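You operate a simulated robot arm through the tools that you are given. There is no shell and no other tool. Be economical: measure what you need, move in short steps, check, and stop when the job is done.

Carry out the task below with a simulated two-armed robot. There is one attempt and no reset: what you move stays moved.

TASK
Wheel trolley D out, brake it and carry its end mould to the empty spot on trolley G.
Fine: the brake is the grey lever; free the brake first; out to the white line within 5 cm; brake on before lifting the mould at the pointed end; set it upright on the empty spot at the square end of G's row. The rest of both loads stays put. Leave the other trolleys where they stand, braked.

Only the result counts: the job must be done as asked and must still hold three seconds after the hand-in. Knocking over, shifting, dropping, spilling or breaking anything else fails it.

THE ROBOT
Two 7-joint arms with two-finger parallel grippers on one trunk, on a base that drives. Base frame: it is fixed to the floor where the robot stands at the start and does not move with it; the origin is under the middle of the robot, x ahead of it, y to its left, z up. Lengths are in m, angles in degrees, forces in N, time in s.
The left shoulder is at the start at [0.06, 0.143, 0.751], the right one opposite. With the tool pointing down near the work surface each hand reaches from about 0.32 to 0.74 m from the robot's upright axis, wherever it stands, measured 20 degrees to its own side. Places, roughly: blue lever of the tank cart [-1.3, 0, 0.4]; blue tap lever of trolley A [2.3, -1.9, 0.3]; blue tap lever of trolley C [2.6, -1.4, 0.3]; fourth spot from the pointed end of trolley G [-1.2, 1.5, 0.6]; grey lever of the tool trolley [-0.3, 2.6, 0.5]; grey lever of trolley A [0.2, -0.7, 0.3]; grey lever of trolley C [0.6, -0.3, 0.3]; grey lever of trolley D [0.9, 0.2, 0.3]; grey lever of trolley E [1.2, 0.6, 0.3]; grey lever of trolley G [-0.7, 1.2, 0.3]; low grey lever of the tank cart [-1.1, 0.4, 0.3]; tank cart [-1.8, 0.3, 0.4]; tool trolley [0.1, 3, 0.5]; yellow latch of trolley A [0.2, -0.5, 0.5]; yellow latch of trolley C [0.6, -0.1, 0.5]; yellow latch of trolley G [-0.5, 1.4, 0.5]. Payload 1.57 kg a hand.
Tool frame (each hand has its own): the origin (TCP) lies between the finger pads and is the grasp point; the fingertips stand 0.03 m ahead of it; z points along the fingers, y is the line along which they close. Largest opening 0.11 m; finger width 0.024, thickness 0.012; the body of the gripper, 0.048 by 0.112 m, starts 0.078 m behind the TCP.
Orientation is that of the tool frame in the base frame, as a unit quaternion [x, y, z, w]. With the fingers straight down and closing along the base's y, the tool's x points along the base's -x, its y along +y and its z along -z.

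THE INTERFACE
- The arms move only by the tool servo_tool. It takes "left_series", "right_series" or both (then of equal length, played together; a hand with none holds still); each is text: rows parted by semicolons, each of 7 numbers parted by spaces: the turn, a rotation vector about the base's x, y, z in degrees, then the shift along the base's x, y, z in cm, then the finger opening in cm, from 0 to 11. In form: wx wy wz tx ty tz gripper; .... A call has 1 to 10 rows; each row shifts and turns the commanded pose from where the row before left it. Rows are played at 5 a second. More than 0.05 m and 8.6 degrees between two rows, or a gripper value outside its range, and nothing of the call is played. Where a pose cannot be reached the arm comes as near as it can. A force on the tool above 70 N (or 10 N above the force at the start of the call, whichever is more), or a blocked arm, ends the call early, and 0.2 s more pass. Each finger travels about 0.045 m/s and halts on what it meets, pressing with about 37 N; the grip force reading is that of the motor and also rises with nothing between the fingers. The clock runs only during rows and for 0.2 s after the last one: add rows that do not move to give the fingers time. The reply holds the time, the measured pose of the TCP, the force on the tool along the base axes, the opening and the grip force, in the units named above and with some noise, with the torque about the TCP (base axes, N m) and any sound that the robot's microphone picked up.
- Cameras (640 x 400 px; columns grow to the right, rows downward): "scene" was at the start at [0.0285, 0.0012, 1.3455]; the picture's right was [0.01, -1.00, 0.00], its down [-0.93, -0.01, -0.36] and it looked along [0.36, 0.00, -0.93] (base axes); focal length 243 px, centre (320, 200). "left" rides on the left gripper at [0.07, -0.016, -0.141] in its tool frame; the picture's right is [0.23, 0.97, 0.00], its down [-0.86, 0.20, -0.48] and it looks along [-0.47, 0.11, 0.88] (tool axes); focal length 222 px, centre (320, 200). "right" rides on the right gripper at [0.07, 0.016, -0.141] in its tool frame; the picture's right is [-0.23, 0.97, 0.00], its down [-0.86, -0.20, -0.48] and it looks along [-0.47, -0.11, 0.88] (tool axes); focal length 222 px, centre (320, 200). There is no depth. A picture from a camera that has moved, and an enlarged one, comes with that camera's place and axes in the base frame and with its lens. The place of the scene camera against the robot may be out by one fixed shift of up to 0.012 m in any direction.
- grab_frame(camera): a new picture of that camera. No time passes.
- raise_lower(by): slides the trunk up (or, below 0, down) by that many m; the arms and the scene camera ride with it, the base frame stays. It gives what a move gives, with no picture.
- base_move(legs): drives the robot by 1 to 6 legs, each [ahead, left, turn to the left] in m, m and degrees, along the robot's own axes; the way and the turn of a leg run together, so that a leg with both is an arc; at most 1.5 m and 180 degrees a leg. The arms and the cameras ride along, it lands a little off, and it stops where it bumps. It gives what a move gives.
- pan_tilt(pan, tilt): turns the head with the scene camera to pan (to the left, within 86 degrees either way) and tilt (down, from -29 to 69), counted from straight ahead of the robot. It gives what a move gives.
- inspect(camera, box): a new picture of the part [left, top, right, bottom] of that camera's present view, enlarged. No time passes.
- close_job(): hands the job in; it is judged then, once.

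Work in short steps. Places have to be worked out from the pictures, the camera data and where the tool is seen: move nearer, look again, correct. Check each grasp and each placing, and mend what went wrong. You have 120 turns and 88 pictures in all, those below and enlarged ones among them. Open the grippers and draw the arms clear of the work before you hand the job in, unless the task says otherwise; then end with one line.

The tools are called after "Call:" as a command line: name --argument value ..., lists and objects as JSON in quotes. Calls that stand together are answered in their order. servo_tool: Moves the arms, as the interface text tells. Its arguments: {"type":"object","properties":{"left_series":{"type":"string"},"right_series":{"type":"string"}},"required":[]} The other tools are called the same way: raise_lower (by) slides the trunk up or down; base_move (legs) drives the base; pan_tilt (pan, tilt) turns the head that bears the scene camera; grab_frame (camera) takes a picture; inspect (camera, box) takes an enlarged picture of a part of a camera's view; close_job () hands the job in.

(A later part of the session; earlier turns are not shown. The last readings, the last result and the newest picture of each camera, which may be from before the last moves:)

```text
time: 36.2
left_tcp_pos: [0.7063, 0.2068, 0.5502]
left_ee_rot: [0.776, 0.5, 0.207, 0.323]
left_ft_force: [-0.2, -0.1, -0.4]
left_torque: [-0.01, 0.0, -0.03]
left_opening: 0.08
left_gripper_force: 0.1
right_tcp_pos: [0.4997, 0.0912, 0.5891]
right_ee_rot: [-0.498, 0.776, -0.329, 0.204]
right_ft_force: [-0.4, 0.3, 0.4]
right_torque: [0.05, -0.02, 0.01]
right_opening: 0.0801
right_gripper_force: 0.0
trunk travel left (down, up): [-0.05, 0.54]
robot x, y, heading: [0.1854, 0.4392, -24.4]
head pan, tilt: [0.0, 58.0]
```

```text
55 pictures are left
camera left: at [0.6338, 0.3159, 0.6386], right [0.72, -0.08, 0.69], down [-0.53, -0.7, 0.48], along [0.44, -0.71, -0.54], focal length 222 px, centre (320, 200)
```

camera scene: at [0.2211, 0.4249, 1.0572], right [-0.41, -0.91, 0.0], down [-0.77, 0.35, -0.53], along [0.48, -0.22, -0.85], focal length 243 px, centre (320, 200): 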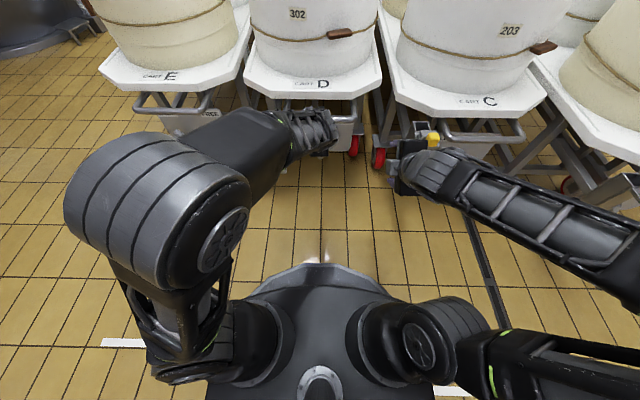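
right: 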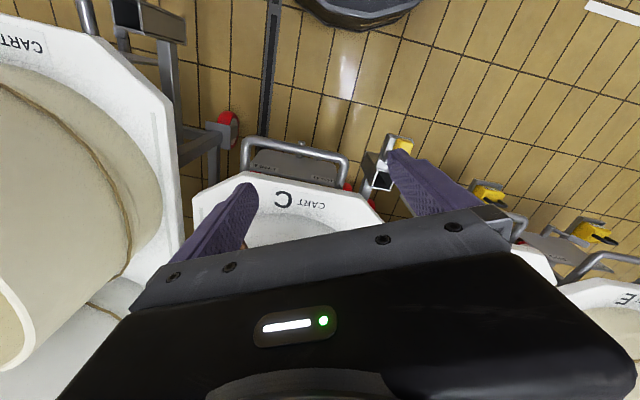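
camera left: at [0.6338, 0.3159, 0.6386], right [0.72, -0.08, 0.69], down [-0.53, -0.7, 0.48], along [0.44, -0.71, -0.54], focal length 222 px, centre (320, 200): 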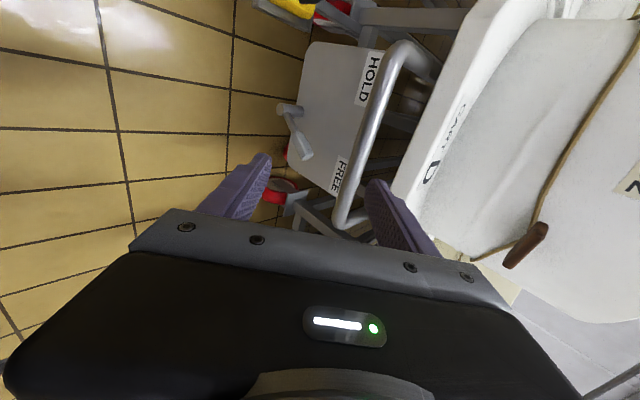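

The bar lies straight ahead between the fingers. I go forward and then diagonally down onto the bar at its centre.

Call:
servo_tool --left_series "0 0 0 3.96 -1.8 -0.1 5;0 0 0 3.96 -1.8 -0.1 5;0 0 0 1.73 -0.78 -1.8 5;0 0 0 1.73 -0.78 -1.8 5;0 0 0 1.5 -0.68 -1.6 5;0 0 0 0 0 0 5"

Call:
grab_frame --camera "left"

```text
time: 37.6
left_tcp_pos: [0.8348, 0.1465, 0.4966]
left_ee_rot: [0.777, 0.501, 0.207, 0.322]
left_ft_force: [0.0, 0.5, -1.2]
left_torque: [0.01, 0.02, 0.02]
left_opening: 0.0502
left_gripper_force: 0.0
right_tcp_pos: [0.5, 0.091, 0.5878]
right_ee_rot: [-0.496, 0.777, -0.33, 0.203]
right_ft_force: [0.0, -0.6, 0.2]
right_torque: [0.04, -0.02, 0.01]
right_opening: 0.0801
right_gripper_force: 0.1
trunk travel left (down, up): [-0.05, 0.54]
robot x, y, heading: [0.1857, 0.4419, -24.5]
head pan, tilt: [0.0, 58.0]
```

```text
54 pictures are left
camera left: at [0.763, 0.257, 0.5847], right [0.72, -0.08, 0.69], down [-0.53, -0.7, 0.48], along [0.44, -0.71, -0.54], focal length 222 px, centre (320, 200)
```

left: 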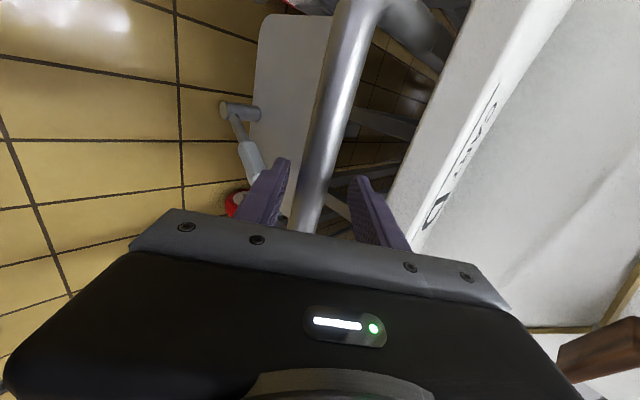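

The bar is between the fingers. Closing.

Call:
servo_tool --left_series "0 0 0 0 0 0 2;0 0 0 0 0 0 0;0 0 0 0 0 0 0;0 0 0 0 0 0 0"

```text
time: 38.6
left_tcp_pos: [0.835, 0.1464, 0.4928]
left_ee_rot: [0.778, 0.5, 0.207, 0.32]
left_ft_force: [-1.8, -2.3, -25.6]
left_torque: [0.45, -0.18, -0.65]
left_opening: 0.0237
left_gripper_force: 33.5
right_tcp_pos: [0.5009, 0.0904, 0.587]
right_ee_rot: [-0.496, 0.777, -0.328, 0.203]
right_ft_force: [0.3, -0.8, 0.0]
right_torque: [0.01, 0.03, 0.0]
right_opening: 0.0798
right_gripper_force: 0.1
trunk travel left (down, up): [-0.05, 0.54]
robot x, y, heading: [0.1841, 0.4435, -24.2]
head pan, tilt: [0.0, 58.0]
```

The bar is gripped. I relax the vertical strain and pull back 12 cm.

Call:
servo_tool --left_series "0 0 0 0 0 -0.4 0;0 0 0 0 0 0 0"

Call:
base_move --legs '[[-0.12, 0, 0]]'

Call:
grab_frame --camera "scene"

```text
time: 39.2
left_tcp_pos: [0.8351, 0.1468, 0.4914]
left_ee_rot: [0.777, 0.499, 0.206, 0.322]
left_ft_force: [-7.4, 0.0, -15.5]
left_torque: [1.15, -0.4, -0.34]
left_opening: 0.0237
left_gripper_force: 35.4
right_tcp_pos: [0.5008, 0.0921, 0.5884]
right_ee_rot: [-0.496, 0.777, -0.329, 0.203]
right_ft_force: [-0.1, 0.3, 0.2]
right_torque: [0.02, 0.0, 0.0]
right_opening: 0.08
right_gripper_force: 0.1
trunk travel left (down, up): [-0.05, 0.54]
robot x, y, heading: [0.1856, 0.4426, -24.4]
head pan, tilt: [0.0, 58.0]
```

```text
time: 40.5
left_tcp_pos: [0.7246, 0.1925, 0.4859]
left_ee_rot: [0.779, 0.498, 0.205, 0.322]
left_ft_force: [11.3, -13.2, -17.2]
left_torque: [0.45, -0.28, -0.85]
left_opening: 0.024
left_gripper_force: 36.1
right_tcp_pos: [0.3916, 0.1397, 0.587]
right_ee_rot: [-0.497, 0.778, -0.328, 0.202]
right_ft_force: [-0.1, -0.3, 0.1]
right_torque: [-0.01, -0.01, -0.02]
right_opening: 0.08
right_gripper_force: 0.1
trunk travel left (down, up): [-0.05, 0.54]
robot x, y, heading: [0.0755, 0.4885, -24.6]
head pan, tilt: [0.0, 58.0]
```

```text
53 pictures are left
camera scene: at [0.1137, 0.4726, 1.0563], right [-0.42, -0.91, 0.0], down [-0.77, 0.35, -0.53], along [0.48, -0.22, -0.85], focal length 243 px, centre (320, 200)
```

scene: 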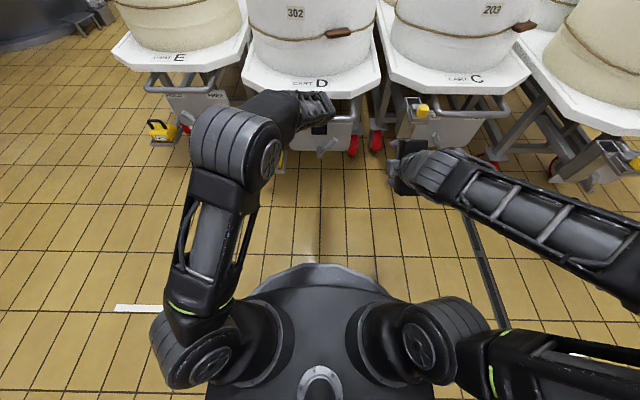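

D follows straight. I continue 0.2 m.

Call:
base_move --legs '[[-0.2, 0, 0]]'

Call:
grab_frame --camera "scene"

```text
time: 42.1
left_tcp_pos: [0.543, 0.2753, 0.486]
left_ee_rot: [0.78, 0.498, 0.203, 0.321]
left_ft_force: [12.5, -10.2, -15.8]
left_torque: [0.39, -0.31, -0.73]
left_opening: 0.0237
left_gripper_force: 35.7
right_tcp_pos: [0.2109, 0.2215, 0.5877]
right_ee_rot: [-0.496, 0.777, -0.328, 0.203]
right_ft_force: [-0.1, 0.3, 0.0]
right_torque: [0.01, -0.02, -0.02]
right_opening: 0.0799
right_gripper_force: 0.1
trunk travel left (down, up): [-0.05, 0.54]
robot x, y, heading: [-0.1094, 0.5719, -24.8]
head pan, tilt: [0.0, 58.0]
```

```text
52 pictures are left
camera scene: at [-0.068, 0.5554, 1.0564], right [-0.42, -0.91, 0.0], down [-0.77, 0.35, -0.53], along [0.48, -0.22, -0.85], focal length 243 px, centre (320, 200)
```

scene: 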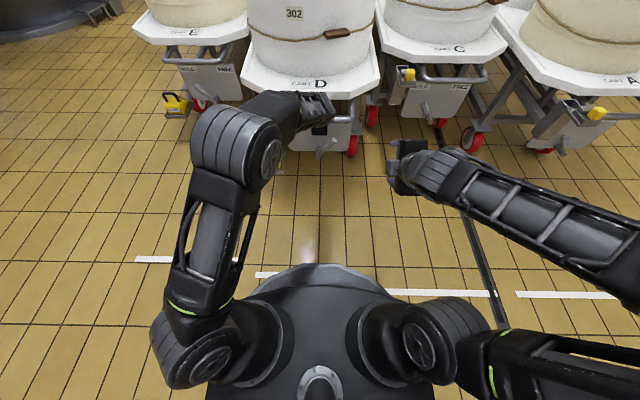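

Travelled 0.32 m. I continue 0.25 m.

Call:
base_move --legs '[[-0.25, 0, 0.3]]'

Call:
grab_frame --camera "scene"

```text
time: 43.9
left_tcp_pos: [0.318, 0.3818, 0.4862]
left_ee_rot: [0.778, 0.499, 0.205, 0.321]
left_ft_force: [11.7, -7.4, -2.5]
left_torque: [0.58, -0.48, -0.61]
left_opening: 0.0239
left_gripper_force: 35.9
right_tcp_pos: [-0.0158, 0.3257, 0.588]
right_ee_rot: [-0.498, 0.776, -0.329, 0.204]
right_ft_force: [-0.4, 0.1, 0.2]
right_torque: [0.01, 0.01, 0.0]
right_opening: 0.0803
right_gripper_force: 0.1
trunk travel left (down, up): [-0.05, 0.54]
robot x, y, heading: [-0.3365, 0.6724, -24.2]
head pan, tilt: [0.0, 58.0]
```

```text
51 pictures are left
camera scene: at [-0.2958, 0.6586, 1.0567], right [-0.41, -0.91, 0.0], down [-0.77, 0.35, -0.53], along [0.48, -0.22, -0.85], focal length 243 px, centre (320, 200)
```

scene: 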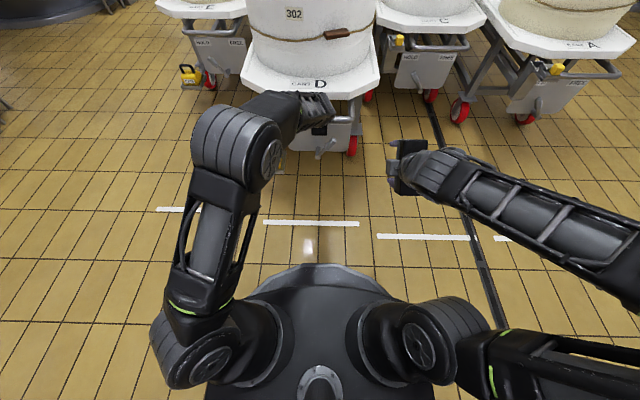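

The line is at p≈−0.016; the bar is at p≈0.131. I pull the last 15 cm.

Call:
base_move --legs '[[-0.15, 0, 0]]'

Call:
grab_frame --camera "scene"

Call:
grab_frame --camera "left"

```text
time: 45.3
left_tcp_pos: [0.1811, 0.4403, 0.4809]
left_ee_rot: [0.781, 0.498, 0.203, 0.32]
left_ft_force: [11.5, -13.5, -24.6]
left_torque: [0.48, -0.27, -0.63]
left_opening: 0.0239
left_gripper_force: 36.0
right_tcp_pos: [-0.1511, 0.3861, 0.5865]
right_ee_rot: [-0.498, 0.777, -0.328, 0.204]
right_ft_force: [-0.9, 0.6, -0.2]
right_torque: [0.02, -0.01, -0.05]
right_opening: 0.0802
right_gripper_force: 0.2
trunk travel left (down, up): [-0.05, 0.54]
robot x, y, heading: [-0.4729, 0.7364, -24.3]
head pan, tilt: [0.0, 58.0]
```

```text
50 pictures are left
camera scene: at [-0.4301, 0.7183, 1.0562], right [-0.41, -0.91, 0.0], down [-0.77, 0.35, -0.53], along [0.48, -0.22, -0.85], focal length 243 px, centre (320, 200)
```

scene: 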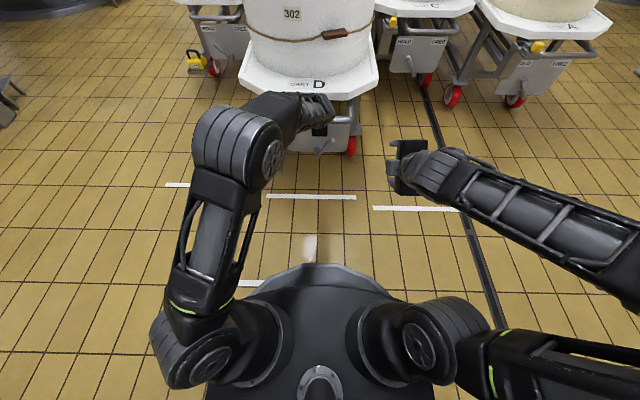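

```text
49 pictures are left
camera left: at [0.1106, 0.5508, 0.5699], right [0.73, -0.09, 0.68], down [-0.54, -0.69, 0.48], along [0.43, -0.72, -0.55], focal length 222 px, centre (320, 200)
```

left: 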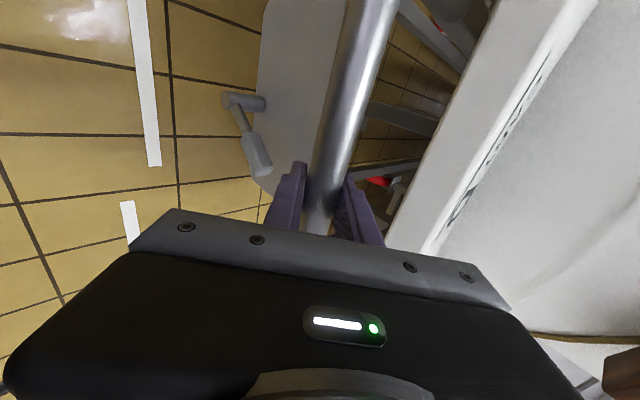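

Bar at p≈−0.018 with the line at about −0.02 and the board's end about 2 cm behind it. I pull 1.2 cm more to balance.

Call:
base_move --legs '[[-0.015, 0, 0]]'

Call:
inspect --camera "scene" --box '[224, 60, 416, 220]'

```text
time: 46.0
left_tcp_pos: [0.1681, 0.446, 0.4807]
left_ee_rot: [0.78, 0.497, 0.205, 0.32]
left_ft_force: [11.5, -6.9, -18.2]
left_torque: [0.46, -0.32, -0.54]
left_opening: 0.0238
left_gripper_force: 35.6
right_tcp_pos: [-0.1642, 0.3925, 0.5878]
right_ee_rot: [-0.498, 0.777, -0.328, 0.204]
right_ft_force: [-0.2, -0.9, 0.4]
right_torque: [-0.01, 0.01, -0.02]
right_opening: 0.0801
right_gripper_force: 0.1
trunk travel left (down, up): [-0.05, 0.54]
robot x, y, heading: [-0.4819, 0.74, -24.1]
head pan, tilt: [0.0, 58.0]
```

```text
2.50 times, centred on (320, 140) of scene
camera zoom: at [-0.444, 0.7247, 1.0568], right [-0.41, -0.91, 0.0], down [-0.77, 0.35, -0.53], along [0.48, -0.22, -0.85], focal length 608 px, centre (320, 350)
```

zoom: 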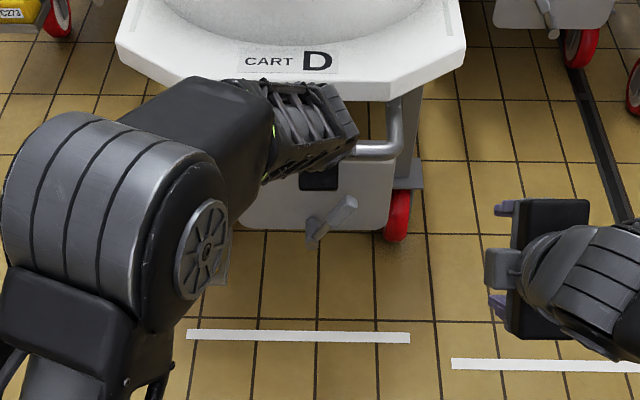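

D's end is at the line. I release the handle with the left hand and withdraw it, leaving room for the right hand to set the brake.

Call:
servo_tool --left_series "0 0 0 0 0 0.3 5;0 0 0 0 0 0 5;0 0 0 0 0 0 5;0 0 0 -3.1 1.4 3.4 5;0 0 0 -3.1 1.4 3.4 5;0 0 0 -4.1 1.87 0 5;0 0 0 -4.1 1.87 0 5;0 0 0 -4.1 1.87 0 5;0 0 0 -4.1 1.87 0 5"

Call:
grab_frame --camera "scene"

```text
time: 48.0
left_tcp_pos: [-0.0566, 0.549, 0.5527]
left_ee_rot: [0.779, 0.497, 0.205, 0.322]
left_ft_force: [-0.5, -1.0, -0.3]
left_torque: [-0.01, -0.04, 0.0]
left_opening: 0.0503
left_gripper_force: 0.0
right_tcp_pos: [-0.1654, 0.3915, 0.5881]
right_ee_rot: [-0.497, 0.777, -0.329, 0.204]
right_ft_force: [0.4, 0.6, -0.1]
right_torque: [0.01, -0.01, 0.02]
right_opening: 0.08
right_gripper_force: 0.0
trunk travel left (down, up): [-0.05, 0.54]
robot x, y, heading: [-0.485, 0.7442, -24.1]
head pan, tilt: [0.0, 58.0]
```

```text
47 pictures are left
camera scene: at [-0.4456, 0.7255, 1.0572], right [-0.41, -0.91, 0.0], down [-0.77, 0.35, -0.53], along [0.48, -0.22, -0.85], focal length 243 px, centre (320, 200)
```

scene: 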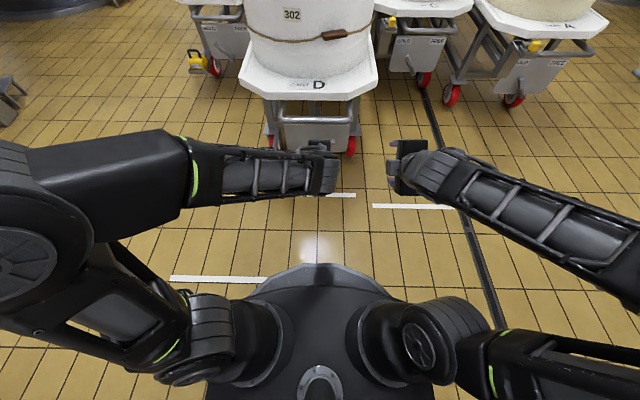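

I swing the left hand aside left, drive forward 14 cm, and look for the lever with both views.

Call:
servo_tool --left_series "0 0 0 1.2 3.6 2 5;0 0 0 1.2 3.6 2 5;0 0 0 1.2 3.6 2 5;0 0 0 1.2 3.6 2 5" --right_series "0 0 0 0 0 -2.5 0;0 0 0 0.6 1.3 -2.5 0;0 0 0 0.6 1.3 -2.5 0;0 0 0 0.6 1.3 -2.5 0"

Call:
base_move --legs '[[0.13, 0, 0]]'

Call:
grab_frame --camera "scene"

Call:
grab_frame --camera "right"

```text
time: 49.0
left_tcp_pos: [-0.0122, 0.6933, 0.6334]
left_ee_rot: [0.78, 0.496, 0.204, 0.321]
left_ft_force: [0.3, -0.6, 0.2]
left_torque: [0.02, -0.01, -0.02]
left_opening: 0.0503
left_gripper_force: 0.1
right_tcp_pos: [-0.1152, 0.4225, 0.5053]
right_ee_rot: [-0.497, 0.777, -0.328, 0.203]
right_ft_force: [-0.2, 0.4, 0.5]
right_torque: [0.01, 0.0, 0.04]
right_opening: 0.0
right_gripper_force: 4.8
right hand out of reach, approached as far as the arm can: row 1, 2, 3, 4
trunk travel left (down, up): [-0.05, 0.54]
robot x, y, heading: [-0.4841, 0.7414, -24.2]
head pan, tilt: [0.0, 58.0]
```

```text
time: 50.3
left_tcp_pos: [0.1063, 0.639, 0.6341]
left_ee_rot: [0.78, 0.496, 0.205, 0.321]
left_ft_force: [0.2, -0.4, -0.2]
left_torque: [-0.04, 0.0, 0.0]
left_opening: 0.0503
left_gripper_force: 0.1
right_tcp_pos: [0.0038, 0.3683, 0.5059]
right_ee_rot: [-0.497, 0.777, -0.328, 0.203]
right_ft_force: [0.9, -0.7, -0.8]
right_torque: [-0.01, -0.05, 0.01]
right_opening: 0.0
right_gripper_force: 21.1
trunk travel left (down, up): [-0.05, 0.54]
robot x, y, heading: [-0.3678, 0.6864, -24.2]
head pan, tilt: [0.0, 58.0]
```

```text
46 pictures are left
camera scene: at [-0.3279, 0.6723, 1.0572], right [-0.41, -0.91, 0.0], down [-0.77, 0.35, -0.53], along [0.48, -0.22, -0.85], focal length 243 px, centre (320, 200)
```

scene: 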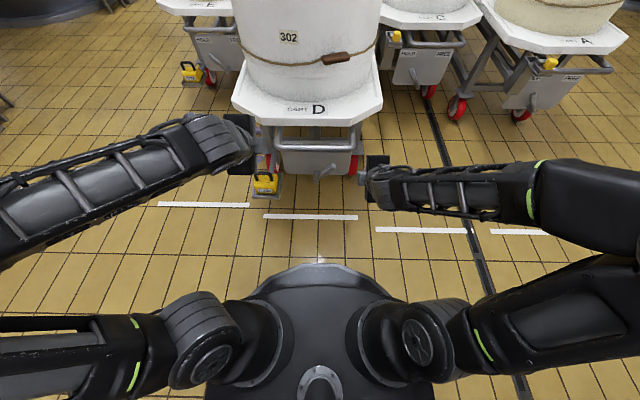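

```text
45 pictures are left
camera right: at [-0.127, 0.3551, 0.5943], right [-0.53, 0.49, -0.7], down [0.18, 0.86, 0.47], along [0.83, 0.12, -0.54], focal length 222 px, centre (320, 200)
```

right: 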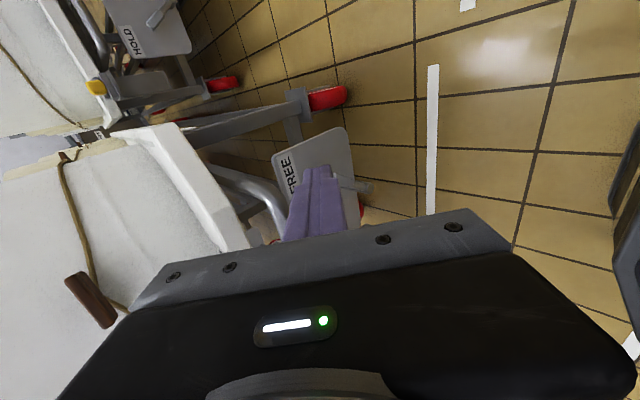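

I enlarge D's plate for the lever's exact place.

Call:
inspect --camera "scene" --box '[224, 100, 416, 220]'

Call:
inspect --camera "right" --box '[224, 100, 416, 220]'

```text
3.33 times, centred on (320, 160) of scene
camera zoom: at [-0.3279, 0.6723, 1.0572], right [-0.41, -0.91, 0.0], down [-0.77, 0.35, -0.53], along [0.48, -0.22, -0.85], focal length 810 px, centre (320, 333)
```

zoom: 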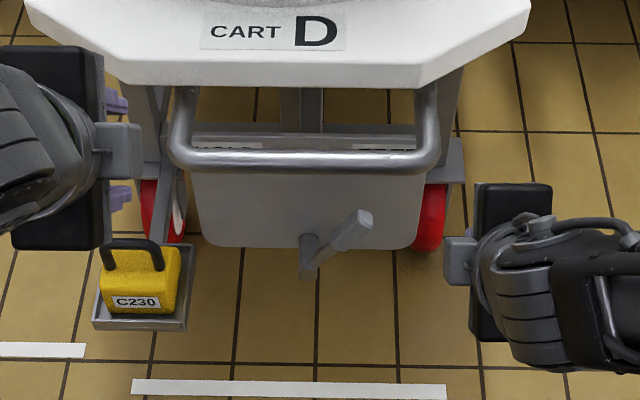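

```text
3.33 times, centred on (320, 160) of right
camera zoom: at [-0.127, 0.3551, 0.5943], right [-0.53, 0.49, -0.7], down [0.18, 0.86, 0.47], along [0.83, 0.12, -0.54], focal length 740 px, centre (320, 333)
```

zoom: 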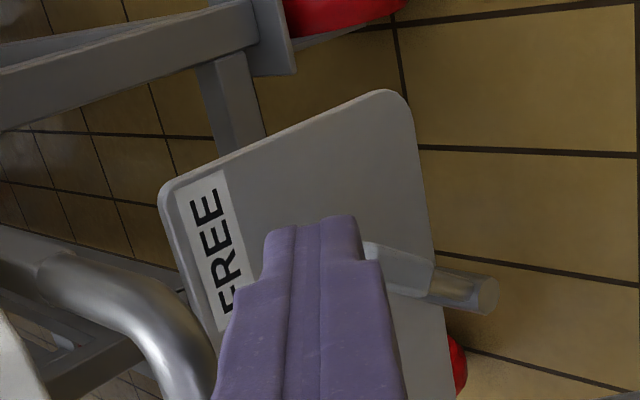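

The knob is near p≈0, l≈0.427, z≈0.355. I flatten the right hand's tilt and lower it to pass beneath the bar, right of the knob.

Call:
servo_tool --right_series "-3.44 -7.55 0 0.2 0.5 -3.5 0;-3.44 -7.55 0 0.2 0.5 -3.5 0;-3.44 -7.55 0 0.2 0.5 -3.5 0;0 0 0 0 0 -3.5 0"

Call:
servo_tool --right_series "0 0 0 4 -1.8 0 0;0 0 0 4 -1.8 0 0;0 0 0 4 -1.8 0 0"

Call:
grab_frame --camera "right"

```text
time: 51.3
left_tcp_pos: [0.1057, 0.6381, 0.6334]
left_ee_rot: [0.78, 0.495, 0.205, 0.322]
left_ft_force: [-0.4, 0.3, 0.1]
left_torque: [-0.02, 0.03, 0.0]
left_opening: 0.0501
left_gripper_force: 0.2
right_tcp_pos: [0.0519, 0.3807, 0.3667]
right_ee_rot: [-0.439, 0.689, -0.488, 0.307]
right_ft_force: [-0.1, 0.2, -0.1]
right_torque: [-0.02, 0.0, -0.01]
right_opening: 0.0002
right_gripper_force: 21.1
right hand out of reach, approached as far as the arm can: row 1, 2
trunk travel left (down, up): [-0.05, 0.54]
robot x, y, heading: [-0.3669, 0.6857, -24.5]
head pan, tilt: [0.0, 58.0]
```

```text
time: 52.1
left_tcp_pos: [0.1071, 0.6396, 0.6335]
left_ee_rot: [0.78, 0.496, 0.204, 0.322]
left_ft_force: [-0.8, -1.2, 1.3]
left_torque: [0.01, -0.02, 0.0]
left_opening: 0.0501
left_gripper_force: 0.1
right_tcp_pos: [0.1716, 0.3251, 0.3654]
right_ee_rot: [-0.439, 0.69, -0.488, 0.306]
right_ft_force: [0.1, 0.7, -0.3]
right_torque: [0.0, 0.03, 0.0]
right_opening: 0.0
right_gripper_force: 21.5
trunk travel left (down, up): [-0.05, 0.54]
robot x, y, heading: [-0.3637, 0.6878, -24.2]
head pan, tilt: [0.0, 58.0]
```

```text
42 pictures are left
camera right: at [0.017, 0.3237, 0.3991], right [-0.2, 0.34, -0.92], down [0.02, 0.94, 0.34], along [0.98, 0.05, -0.2], focal length 222 px, centre (320, 200)
```

right: 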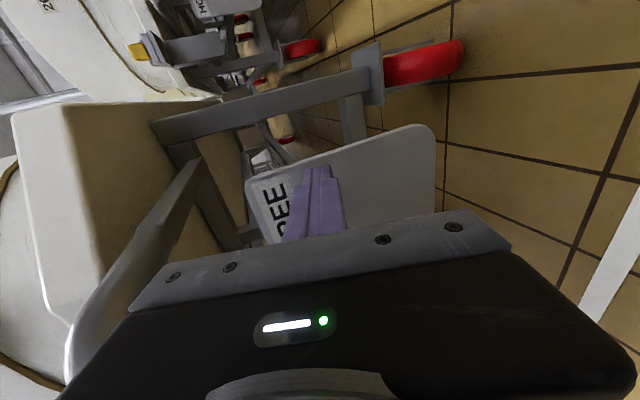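

No contact yet, and the finger is right of the lever. I lower 3 cm to meet the lever well below its end and sweep left.

Call:
servo_tool --right_series "0 0 0 0 0 -3.2 0;0 0 0 0.83 1.82 0 0;0 0 0 0.83 1.82 0 0;0 0 0 0.83 1.82 0 0;0 0 0 0.83 1.82 0 0;0 0 0 0.83 1.82 0 0"

Call:
inspect --camera "scene" --box '[224, 100, 416, 220]'

```text
time: 53.5
left_tcp_pos: [0.1069, 0.6387, 0.6329]
left_ee_rot: [0.78, 0.496, 0.205, 0.322]
left_ft_force: [-0.5, -0.7, 0.5]
left_torque: [0.02, -0.04, -0.04]
left_opening: 0.05
left_gripper_force: 0.1
right_tcp_pos: [0.2129, 0.4182, 0.3329]
right_ee_rot: [-0.439, 0.69, -0.486, 0.307]
right_ft_force: [0.9, -1.1, 0.3]
right_torque: [0.01, -0.01, 0.0]
right_opening: 0.0
right_gripper_force: 21.5
trunk travel left (down, up): [-0.05, 0.54]
robot x, y, heading: [-0.3654, 0.6873, -24.5]
head pan, tilt: [0.0, 58.0]
```

```text
3.33 times, centred on (320, 160) of scene
camera zoom: at [-0.3277, 0.6723, 1.0572], right [-0.41, -0.91, 0.0], down [-0.77, 0.35, -0.53], along [0.48, -0.22, -0.85], focal length 810 px, centre (320, 333)
```

zoom: 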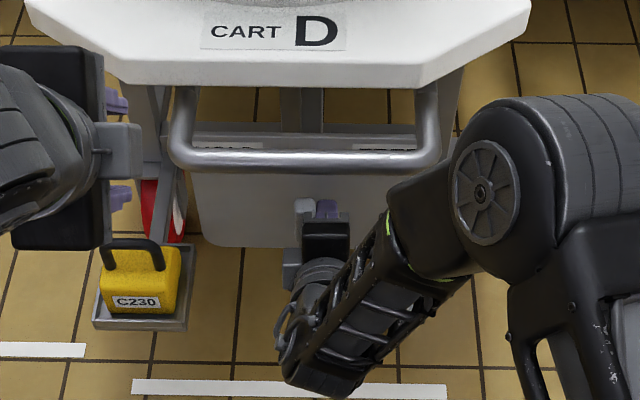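

The lever is past upright and the trolley hasn't moved. I continue left.

Call:
servo_tool --right_series "0 0 0 0.83 1.82 0 0;0 0 0 0.83 1.82 0 0;0 0 0 0.6 1.3 0 0;0 0 0 0.4 0.9 0 0"

Call:
inspect --camera "scene" --box '[224, 100, 416, 220]'

```text
time: 54.5
left_tcp_pos: [0.1054, 0.6372, 0.6344]
left_ee_rot: [0.781, 0.495, 0.204, 0.322]
left_ft_force: [-0.4, 0.1, 0.5]
left_torque: [-0.02, 0.02, -0.02]
left_opening: 0.0499
left_gripper_force: 0.0
right_tcp_pos: [0.2342, 0.4659, 0.335]
right_ee_rot: [-0.434, 0.692, -0.492, 0.301]
right_ft_force: [-31.1, -27.3, 10.8]
right_torque: [-0.18, 0.31, 0.14]
right_opening: 0.0
right_gripper_force: 21.0
trunk travel left (down, up): [-0.05, 0.54]
robot x, y, heading: [-0.3656, 0.6891, -24.9]
head pan, tilt: [0.0, 58.0]
```

```text
3.33 times, centred on (320, 160) of scene
camera zoom: at [-0.3299, 0.6713, 1.0575], right [-0.42, -0.91, 0.0], down [-0.77, 0.35, -0.53], along [0.48, -0.22, -0.85], focal length 810 px, centre (320, 333)
```

zoom: 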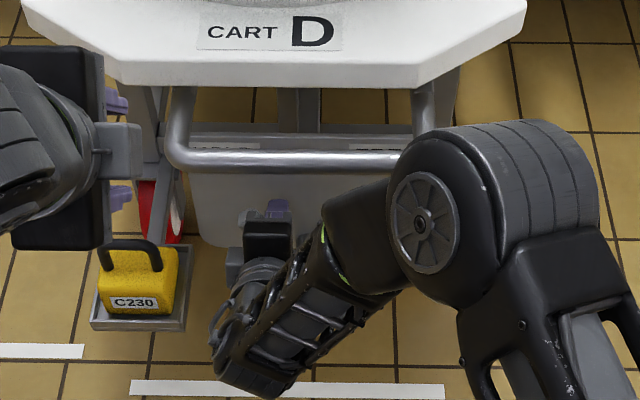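

The lever is against its HOLD stop. I back off right, withdraw, and verify.

Call:
servo_tool --right_series "0 0 0 -1.24 -2.73 0 0;0 0 0 -1.24 -2.73 0 0;0 0 0 -4 1.8 0 0;0 0 0 -4 1.8 0 0;0 0 0 -4 1.8 0 0;0 0 0 -4.1 -0.9 0 0;0 0 0 -1.24 -2.73 2 0;0 0 0 -1.24 -2.73 2 0"

Call:
inspect --camera "scene" --box '[192, 60, 448, 220]'

```text
time: 56.3
left_tcp_pos: [0.1074, 0.6402, 0.6332]
left_ee_rot: [0.78, 0.497, 0.205, 0.321]
left_ft_force: [-0.4, 0.5, 0.1]
left_torque: [0.0, -0.02, -0.02]
left_opening: 0.0502
left_gripper_force: 0.0
right_tcp_pos: [0.0302, 0.4093, 0.3756]
right_ee_rot: [-0.439, 0.69, -0.487, 0.306]
right_ft_force: [0.0, -0.2, 0.2]
right_torque: [0.0, -0.01, -0.02]
right_opening: 0.0
right_gripper_force: 21.3
trunk travel left (down, up): [-0.05, 0.54]
robot x, y, heading: [-0.369, 0.6861, -24.4]
head pan, tilt: [0.0, 58.0]
```

```text
2.50 times, centred on (320, 140) of scene
camera zoom: at [-0.3277, 0.6724, 1.0572], right [-0.41, -0.91, 0.0], down [-0.77, 0.35, -0.53], along [0.48, -0.22, -0.85], focal length 608 px, centre (320, 350)
```

zoom: 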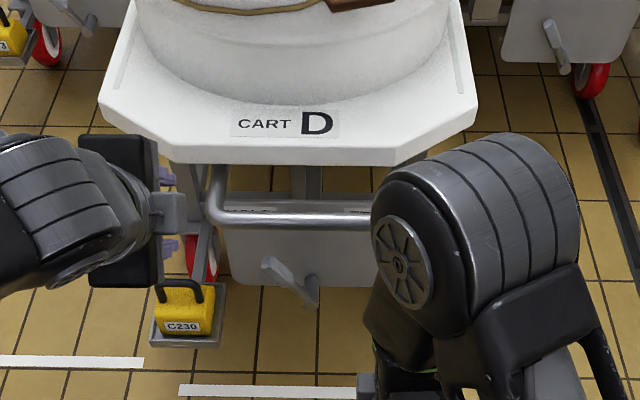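

The brake is on HOLD and D stands at the line. Next the mould: I back off, raise the trunk, and turn both hands back to pointing down.

Call:
base_move --legs '[[-0.2, 0, 0]]'

Call:
raise_lower --by 0.4

Call:
servo_tool --left_series "-1.45 3.88 7.08 0 0 0 8;-1.45 3.88 7.08 0 0 0 8;-1.45 3.88 7.08 0 0 0 8;-1.45 3.88 7.08 0 0 0 8;-1.45 3.88 7.08 0 0 0 8;-1.45 3.88 7.08 0 0 0 8;-1.45 3.88 7.08 0 0 0 8;-1.45 3.88 7.08 0 0 0 8;-1.45 3.88 7.08 0 0 0 8;-1.45 3.88 7.08 0 0 0 8" --right_series "3.44 7.55 0 0 0 3 4;3.44 7.55 0 0 0 3 6;3.44 7.55 0 0 0 3 8;3.88 1.46 -7.08 0 0 3 8;3.88 1.46 -7.08 -0.8 -1.8 3 8;3.88 1.46 -7.08 -0.8 -1.8 3 8;3.88 1.46 -7.08 -0.8 -1.8 3 8;3.88 1.46 -7.08 -0.8 -1.8 3 8;3.88 1.46 -7.08 -0.8 -1.8 0 8;3.88 1.46 -7.08 -0.8 -1.8 0 8"

Call:
servo_tool --left_series "-1.45 3.88 7.08 0 0 0 8;-1.45 3.88 7.08 0 0 0 8;0 0 0 0 0 0 8;0 0 0 0 0 0 8;0 0 0 0 0 0 8" --right_series "3.88 1.46 -7.08 0 0 0 8;3.88 1.46 -7.08 0 0 0 8;3.88 1.46 -7.08 0 0 0 8;3.88 1.46 -7.08 0 0 0 8;3.88 1.46 -7.08 0 0 0 8"

Call:
grab_frame --camera "scene"

```text
time: 57.9
left_tcp_pos: [-0.0755, 0.721, 0.634]
left_ee_rot: [0.78, 0.495, 0.205, 0.322]
left_ft_force: [0.2, -0.2, 0.6]
left_torque: [-0.03, -0.01, 0.0]
left_opening: 0.0501
left_gripper_force: 0.0
right_tcp_pos: [-0.1545, 0.4914, 0.3744]
right_ee_rot: [-0.439, 0.69, -0.488, 0.306]
right_ft_force: [0.1, -0.1, 0.0]
right_torque: [0.01, -0.01, 0.0]
right_opening: 0.0
right_gripper_force: 21.2
trunk travel left (down, up): [-0.05, 0.54]
robot x, y, heading: [-0.5488, 0.7708, -24.7]
head pan, tilt: [0.0, 58.0]
```

```text
time: 61.8
left_tcp_pos: [-0.0744, 0.7219, 1.0328]
left_ee_rot: [0.781, 0.495, 0.204, 0.322]
left_ft_force: [1.5, 0.8, 0.4]
left_torque: [-0.01, 0.01, 0.02]
left_opening: 0.0502
left_gripper_force: 0.1
right_tcp_pos: [-0.1538, 0.4921, 0.7748]
right_ee_rot: [-0.438, 0.69, -0.488, 0.306]
right_ft_force: [0.5, 0.1, 0.1]
right_torque: [0.02, -0.02, -0.01]
right_opening: 0.0001
right_gripper_force: 21.0
trunk travel left (down, up): [-0.45, 0.14]
robot x, y, heading: [-0.5467, 0.7734, -24.4]
head pan, tilt: [0.0, 58.0]
```

```text
time: 64.0
left_tcp_pos: [-0.0748, 0.7213, 1.0335]
left_ee_rot: [0.333, 0.94, 0.037, 0.063]
left_ft_force: [0.0, -0.5, 0.1]
left_torque: [-0.04, -0.02, -0.01]
left_opening: 0.0801
left_gripper_force: 0.1
right_tcp_pos: [-0.1925, 0.3858, 1.0097]
right_ee_rot: [-0.096, 0.98, -0.152, 0.087]
right_ft_force: [-0.7, -0.9, -0.1]
right_torque: [-0.01, 0.0, -0.01]
right_opening: 0.0799
right_gripper_force: 0.0
right hand out of reach, approached as far as the arm can: row 1
trunk travel left (down, up): [-0.45, 0.14]
robot x, y, heading: [-0.5498, 0.769, -24.4]
head pan, tilt: [0.0, 58.0]
```

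```text
time: 65.2
left_tcp_pos: [-0.077, 0.7224, 1.0333]
left_ee_rot: [0.216, 0.976, -0.003, 0.004]
left_ft_force: [0.8, 0.3, -0.9]
left_torque: [-0.04, -0.02, 0.01]
left_opening: 0.0801
left_gripper_force: 0.1
right_tcp_pos: [-0.1909, 0.3858, 1.0116]
right_ee_rot: [0.213, 0.977, -0.001, -0.009]
right_ft_force: [-0.8, 0.8, -0.6]
right_torque: [0.01, 0.02, 0.01]
right_opening: 0.08
right_gripper_force: 0.1
trunk travel left (down, up): [-0.45, 0.14]
robot x, y, heading: [-0.546, 0.7705, -24.5]
head pan, tilt: [0.0, 58.0]
```

```text
38 pictures are left
camera scene: at [-0.51, 0.7549, 1.4572], right [-0.41, -0.91, 0.0], down [-0.77, 0.35, -0.53], along [0.48, -0.22, -0.85], focal length 243 px, centre (320, 200)
```

scene: 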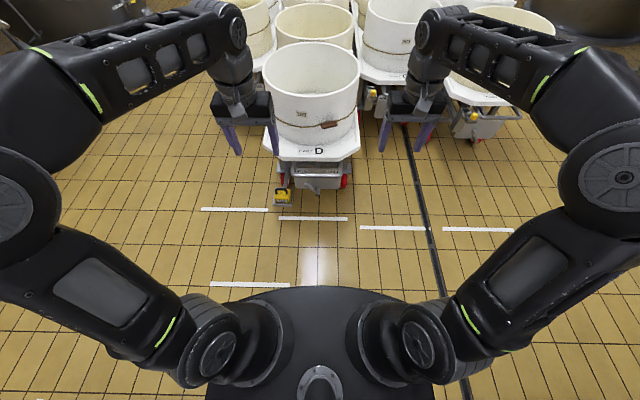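

Both hands point down. I enlarge the mould to measure its rim.

Call:
inspect --camera "scene" --box '[230, 30, 390, 160]'

```text
3.08 times, centred on (310, 95) of scene
camera zoom: at [-0.51, 0.7549, 1.4572], right [-0.41, -0.91, 0.0], down [-0.77, 0.35, -0.53], along [0.48, -0.22, -0.85], focal length 748 px, centre (351, 523)
```

zoom: 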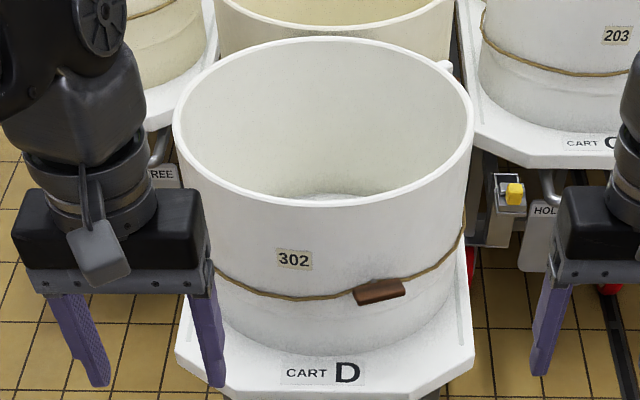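

Mould: outer diameter ≈0.44 m, rim at z≈0.84, centre at p≈0.32, l≈0.516, thin wall. I drive to 0.70 m from its centre, aligned with it.

Call:
base_move --legs '[[0.43, 0.04, 0]]'

Call:
grab_frame --camera "left"

Call:
grab_frame --camera "scene"

```text
time: 67.8
left_tcp_pos: [0.3284, 0.5821, 1.0331]
left_ee_rot: [0.216, 0.976, -0.003, 0.003]
left_ft_force: [-1.1, 0.3, -0.3]
left_torque: [0.01, 0.01, 0.01]
left_opening: 0.0801
left_gripper_force: 0.0
right_tcp_pos: [0.2122, 0.2477, 1.0111]
right_ee_rot: [0.211, 0.977, -0.001, -0.01]
right_ft_force: [0.3, -0.4, -0.1]
right_torque: [0.03, 0.02, 0.03]
right_opening: 0.0801
right_gripper_force: 0.1
trunk travel left (down, up): [-0.45, 0.14]
robot x, y, heading: [-0.1436, 0.6324, -24.4]
head pan, tilt: [0.0, 58.0]
```

```text
36 pictures are left
camera left: at [0.2573, 0.5992, 1.1744], right [0.2, 0.98, -0.01], down [0.86, -0.18, 0.48], along [0.47, -0.1, -0.87], focal length 222 px, centre (320, 200)
```

left: 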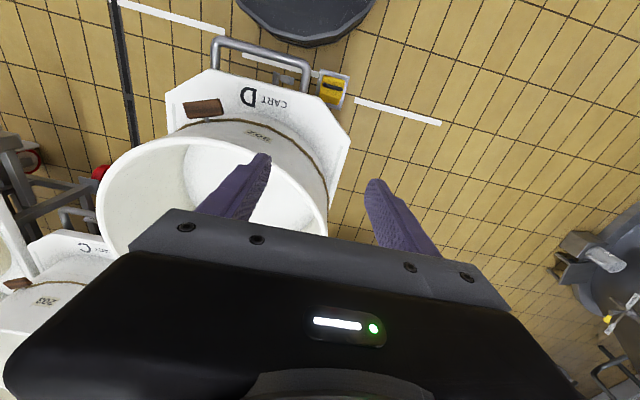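

```text
35 pictures are left
camera scene: at [-0.1065, 0.6161, 1.4572], right [-0.41, -0.91, 0.0], down [-0.77, 0.35, -0.53], along [0.48, -0.22, -0.85], focal length 243 px, centre (320, 200)
```

scene: 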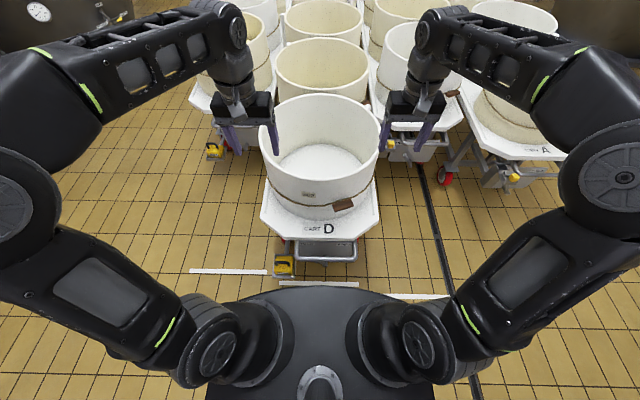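

I zoom for the rim edges.

Call:
inspect --camera "scene" --box '[240, 80, 400, 230]'

```text
2.67 times, centred on (320, 155) of scene
camera zoom: at [-0.1065, 0.6161, 1.4572], right [-0.41, -0.91, 0.0], down [-0.77, 0.35, -0.53], along [0.48, -0.22, -0.85], focal length 648 px, centre (320, 320)
```

zoom: 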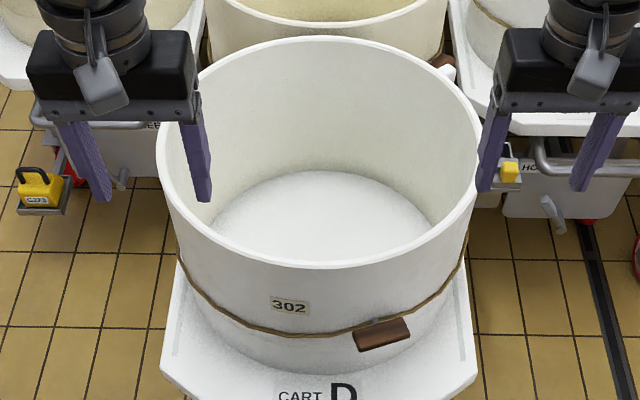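

Refined: rim z≈0.829, centre p≈0.335, l≈0.5165, radius ≈0.222. I creep the base 4 cm closer and move the hands above the left and right rim walls.

Call:
base_move --legs '[[0.04, 0, 0]]'

Call:
servo_tool --left_series "0 0 0 4.6 -0.7 -1.5 8;0 0 0 4.6 -0.7 -1.5 8;0 0 0 4.6 -0.7 -1.5 8;0 0 0 4.6 -0.7 -1.5 8;0 0 0 4.6 -0.7 -1.5 8" --right_series "0 0 0 3.45 -1.84 -1.1 8;0 0 0 3.45 -1.84 -1.1 8;0 0 0 3.45 -1.84 -1.1 8;0 0 0 3.45 -1.84 -1.1 8;0 0 0 3.45 -1.84 -1.1 8"

Call:
grab_frame --camera "left"

Call:
grab_frame --camera "right"

```text
time: 68.6
left_tcp_pos: [0.3655, 0.5659, 1.0322]
left_ee_rot: [0.216, 0.976, -0.003, 0.002]
left_ft_force: [-0.2, -0.4, 0.3]
left_torque: [0.05, 0.02, 0.02]
left_opening: 0.0802
left_gripper_force: 0.1
right_tcp_pos: [0.2502, 0.2305, 1.0106]
right_ee_rot: [0.212, 0.977, -0.001, -0.01]
right_ft_force: [-0.2, -0.4, 0.1]
right_torque: [0.04, 0.02, 0.0]
right_opening: 0.08
right_gripper_force: 0.1
trunk travel left (down, up): [-0.45, 0.14]
robot x, y, heading: [-0.1067, 0.6161, -24.5]
head pan, tilt: [0.0, 58.0]
```

```text
time: 69.8
left_tcp_pos: [0.5131, 0.5424, 0.985]
left_ee_rot: [0.216, 0.976, -0.002, 0.004]
left_ft_force: [-0.6, -0.3, -0.9]
left_torque: [0.05, -0.01, -0.04]
left_opening: 0.0801
left_gripper_force: 0.0
left hand out of reach, approached as far as the arm can: row 4, 5
right_tcp_pos: [0.3248, 0.186, 0.9859]
right_ee_rot: [0.211, 0.977, 0.0, -0.009]
right_ft_force: [-1.2, -0.6, -0.1]
right_torque: [0.05, 0.0, 0.01]
right_opening: 0.0802
right_gripper_force: 0.0
right hand out of reach, approached as far as the arm can: row 3, 4, 5
trunk travel left (down, up): [-0.45, 0.14]
robot x, y, heading: [-0.106, 0.6173, -24.5]
head pan, tilt: [0.0, 58.0]
```

```text
33 pictures are left
camera left: at [0.4424, 0.5596, 1.1255], right [0.2, 0.98, 0.0], down [0.86, -0.18, 0.49], along [0.48, -0.1, -0.87], focal length 222 px, centre (320, 200)
```

left: 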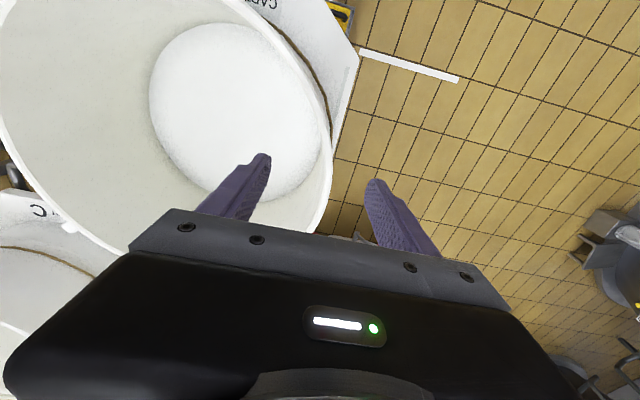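

```text
32 pictures are left
camera right: at [0.2713, 0.2322, 1.1285], right [0.61, 0.79, -0.01], down [0.7, -0.54, 0.46], along [0.36, -0.29, -0.89], focal length 222 px, centre (320, 200)
```

right: 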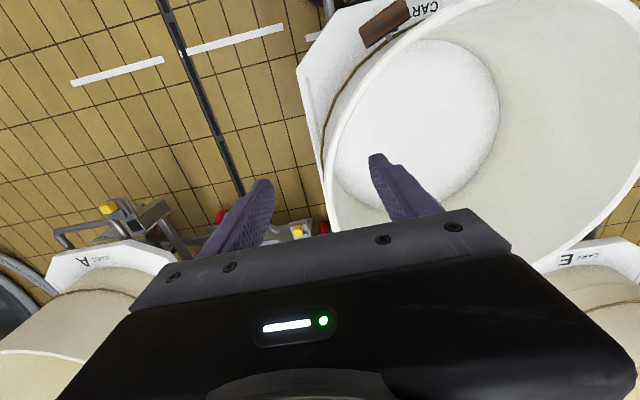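

Reach is limited by the high wrists. I raise the trunk 13 cm (shoulders level with the wrists), lower the hands to just above the rim, then extend.

Call:
raise_lower --by 0.13

Call:
servo_tool --left_series "0 0 0 0 0 -4.5 8;0 0 0 0 0 -4.5 8;0 0 0 0 0 -4.5 8;0 0 0 0 0 -4.5 8;0 0 0 0 0 -4.3 8;0 0 0 2.87 -0.39 0 8;0 0 0 2.87 -0.39 0 8;0 0 0 2.87 -0.39 0 8" --right_series "0 0 0 0 0 -4.5 8;0 0 0 0 0 -4.5 8;0 0 0 0 0 -4.5 8;0 0 0 0 0 -4.5 8;0 0 0 0 0 -4.3 8;0 0 0 3.2 -1.55 0 8;0 0 0 3.2 -1.55 0 8;0 0 0 3.2 -1.55 0 8"

Call:
grab_frame --camera "left"

Call:
grab_frame --camera "right"

```text
time: 71.4
left_tcp_pos: [0.5125, 0.5455, 1.1147]
left_ee_rot: [0.216, 0.976, -0.003, 0.005]
left_ft_force: [-0.7, -1.2, 0.5]
left_torque: [0.02, -0.01, -0.04]
left_opening: 0.08
left_gripper_force: 0.0
right_tcp_pos: [0.3259, 0.1894, 1.1165]
right_ee_rot: [0.211, 0.977, -0.001, -0.009]
right_ft_force: [0.1, -0.6, 0.0]
right_torque: [-0.02, 0.01, 0.0]
right_opening: 0.0802
right_gripper_force: 0.0
trunk travel left (down, up): [-0.58, 0.01]
robot x, y, heading: [-0.1083, 0.6164, -24.5]
head pan, tilt: [0.0, 58.0]
```

```text
time: 73.2
left_tcp_pos: [0.6028, 0.5339, 0.8902]
left_ee_rot: [0.216, 0.976, -0.003, 0.004]
left_ft_force: [0.1, 1.2, 0.6]
left_torque: [-0.02, 0.04, 0.01]
left_opening: 0.0798
left_gripper_force: 0.1
right_tcp_pos: [0.4231, 0.1428, 0.8919]
right_ee_rot: [0.211, 0.977, -0.001, -0.011]
right_ft_force: [0.0, 0.5, -0.2]
right_torque: [0.01, -0.02, 0.02]
right_opening: 0.08
right_gripper_force: 0.0
trunk travel left (down, up): [-0.58, 0.01]
robot x, y, heading: [-0.1094, 0.615, -24.4]
head pan, tilt: [0.0, 58.0]
```

```text
31 pictures are left
camera left: at [0.5301, 0.5492, 1.0315], right [0.2, 0.98, -0.01], down [0.86, -0.18, 0.48], along [0.47, -0.1, -0.87], focal length 222 px, centre (320, 200)
```

left: 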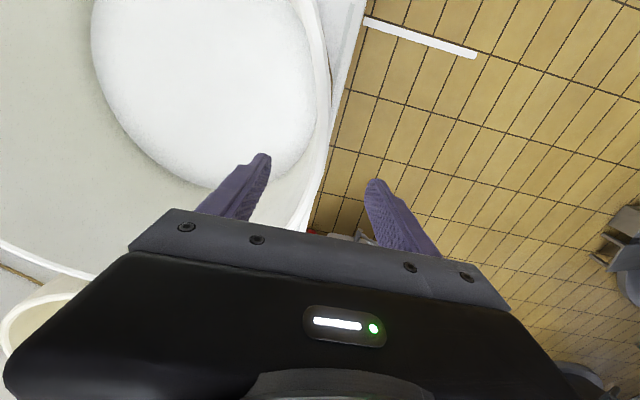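

```text
30 pictures are left
camera right: at [0.3693, 0.1881, 1.0345], right [0.61, 0.79, -0.01], down [0.71, -0.54, 0.46], along [0.36, -0.29, -0.89], focal length 222 px, centre (320, 200)
```

right: 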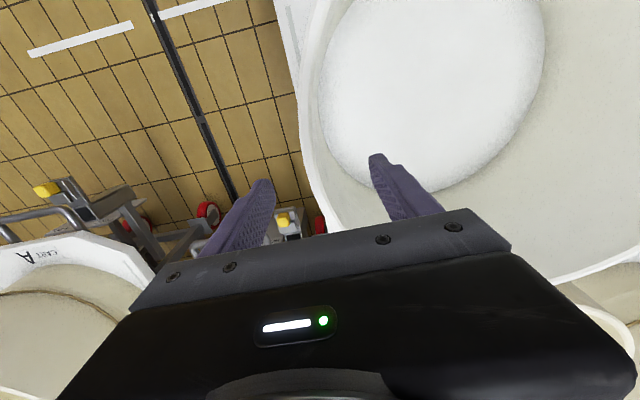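

Both walls lie between the fingers. I lower 8.5 cm and close.

Call:
servo_tool --left_series "0 0 0 0 0 -2.8 8;0 0 0 0 0 -2.8 8;0 0 0 0 0 -2.8 8;0 0 0 0 0 0 8" --right_series "0 0 0 0 0 -2.8 8;0 0 0 0 0 -2.8 8;0 0 0 0 0 -2.8 8;0 0 0 0 0 0 8"

Call:
servo_tool --left_series "0 0 0 0 0 0 4;0 0 0 0 0 0 0;0 0 0 0 0 0 0;0 0 0 0 0 0 0;0 0 0 0 0 0 0" --right_series "0 0 0 0 0 0 4;0 0 0 0 0 0 0;0 0 0 0 0 0 0;0 0 0 0 0 0 0;0 0 0 0 0 0 0"

```text
time: 74.2
left_tcp_pos: [0.5994, 0.5322, 0.8085]
left_ee_rot: [0.216, 0.976, -0.002, 0.005]
left_ft_force: [0.2, 0.2, -0.2]
left_torque: [-0.01, -0.03, 0.0]
left_opening: 0.0798
left_gripper_force: 0.0
right_tcp_pos: [0.4213, 0.1416, 0.8088]
right_ee_rot: [0.211, 0.977, -0.002, -0.01]
right_ft_force: [1.0, 0.4, -0.3]
right_torque: [-0.03, -0.02, -0.02]
right_opening: 0.08
right_gripper_force: 0.1
trunk travel left (down, up): [-0.58, 0.01]
robot x, y, heading: [-0.1094, 0.6139, -24.4]
head pan, tilt: [0.0, 58.0]
```

```text
time: 75.4
left_tcp_pos: [0.6013, 0.5356, 0.8081]
left_ee_rot: [0.214, 0.977, 0.0, 0.006]
left_ft_force: [5.5, 14.7, -0.6]
left_torque: [-0.14, -0.29, 0.53]
left_opening: 0.02
left_gripper_force: 26.5
right_tcp_pos: [0.4206, 0.1407, 0.8086]
right_ee_rot: [0.213, 0.977, -0.003, -0.009]
right_ft_force: [-4.0, -11.5, 0.2]
right_torque: [0.95, -0.07, -0.5]
right_opening: 0.0125
right_gripper_force: 21.8
trunk travel left (down, up): [-0.58, 0.01]
robot x, y, heading: [-0.1074, 0.616, -24.5]
head pan, tilt: [0.0, 58.0]
```

Both gripped. I wait a moment, then lift 3 cm.

Call:
servo_tool --left_series "0 0 0 0.08 0.18 0 0;0 0 0 0 0 0 0;0 0 0 0 0 1 0;0 0 0 0 0 1 0;0 0 0 0 0 1 0;0 0 0 0 0 0 0" --right_series "0 0 0 -0.08 -0.18 0 0;0 0 0 0 0 0 0;0 0 0 0 0 1 0;0 0 0 0 0 1 0;0 0 0 0 0 1 0;0 0 0 0 0 0 0"

Call:
grab_frame --camera "scene"

```text
time: 76.8
left_tcp_pos: [0.5998, 0.5353, 0.8382]
left_ee_rot: [0.215, 0.977, -0.002, 0.003]
left_ft_force: [4.1, 8.7, -11.7]
left_torque: [0.93, -0.5, 0.87]
left_opening: 0.0195
left_gripper_force: 33.4
right_tcp_pos: [0.4223, 0.1386, 0.8381]
right_ee_rot: [0.212, 0.977, -0.002, -0.011]
right_ft_force: [-3.8, -9.0, -3.0]
right_torque: [0.99, -0.31, -0.74]
right_opening: 0.0118
right_gripper_force: 29.8
trunk travel left (down, up): [-0.58, 0.01]
robot x, y, heading: [-0.1067, 0.6135, -24.2]
head pan, tilt: [0.0, 58.0]
```

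```text
29 pictures are left
camera scene: at [-0.0684, 0.5986, 1.5871], right [-0.41, -0.91, 0.0], down [-0.77, 0.35, -0.53], along [0.48, -0.22, -0.85], focal length 243 px, centre (320, 200)
```

scene: 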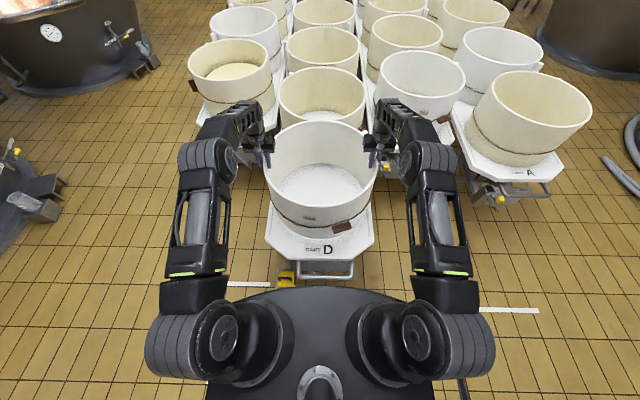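

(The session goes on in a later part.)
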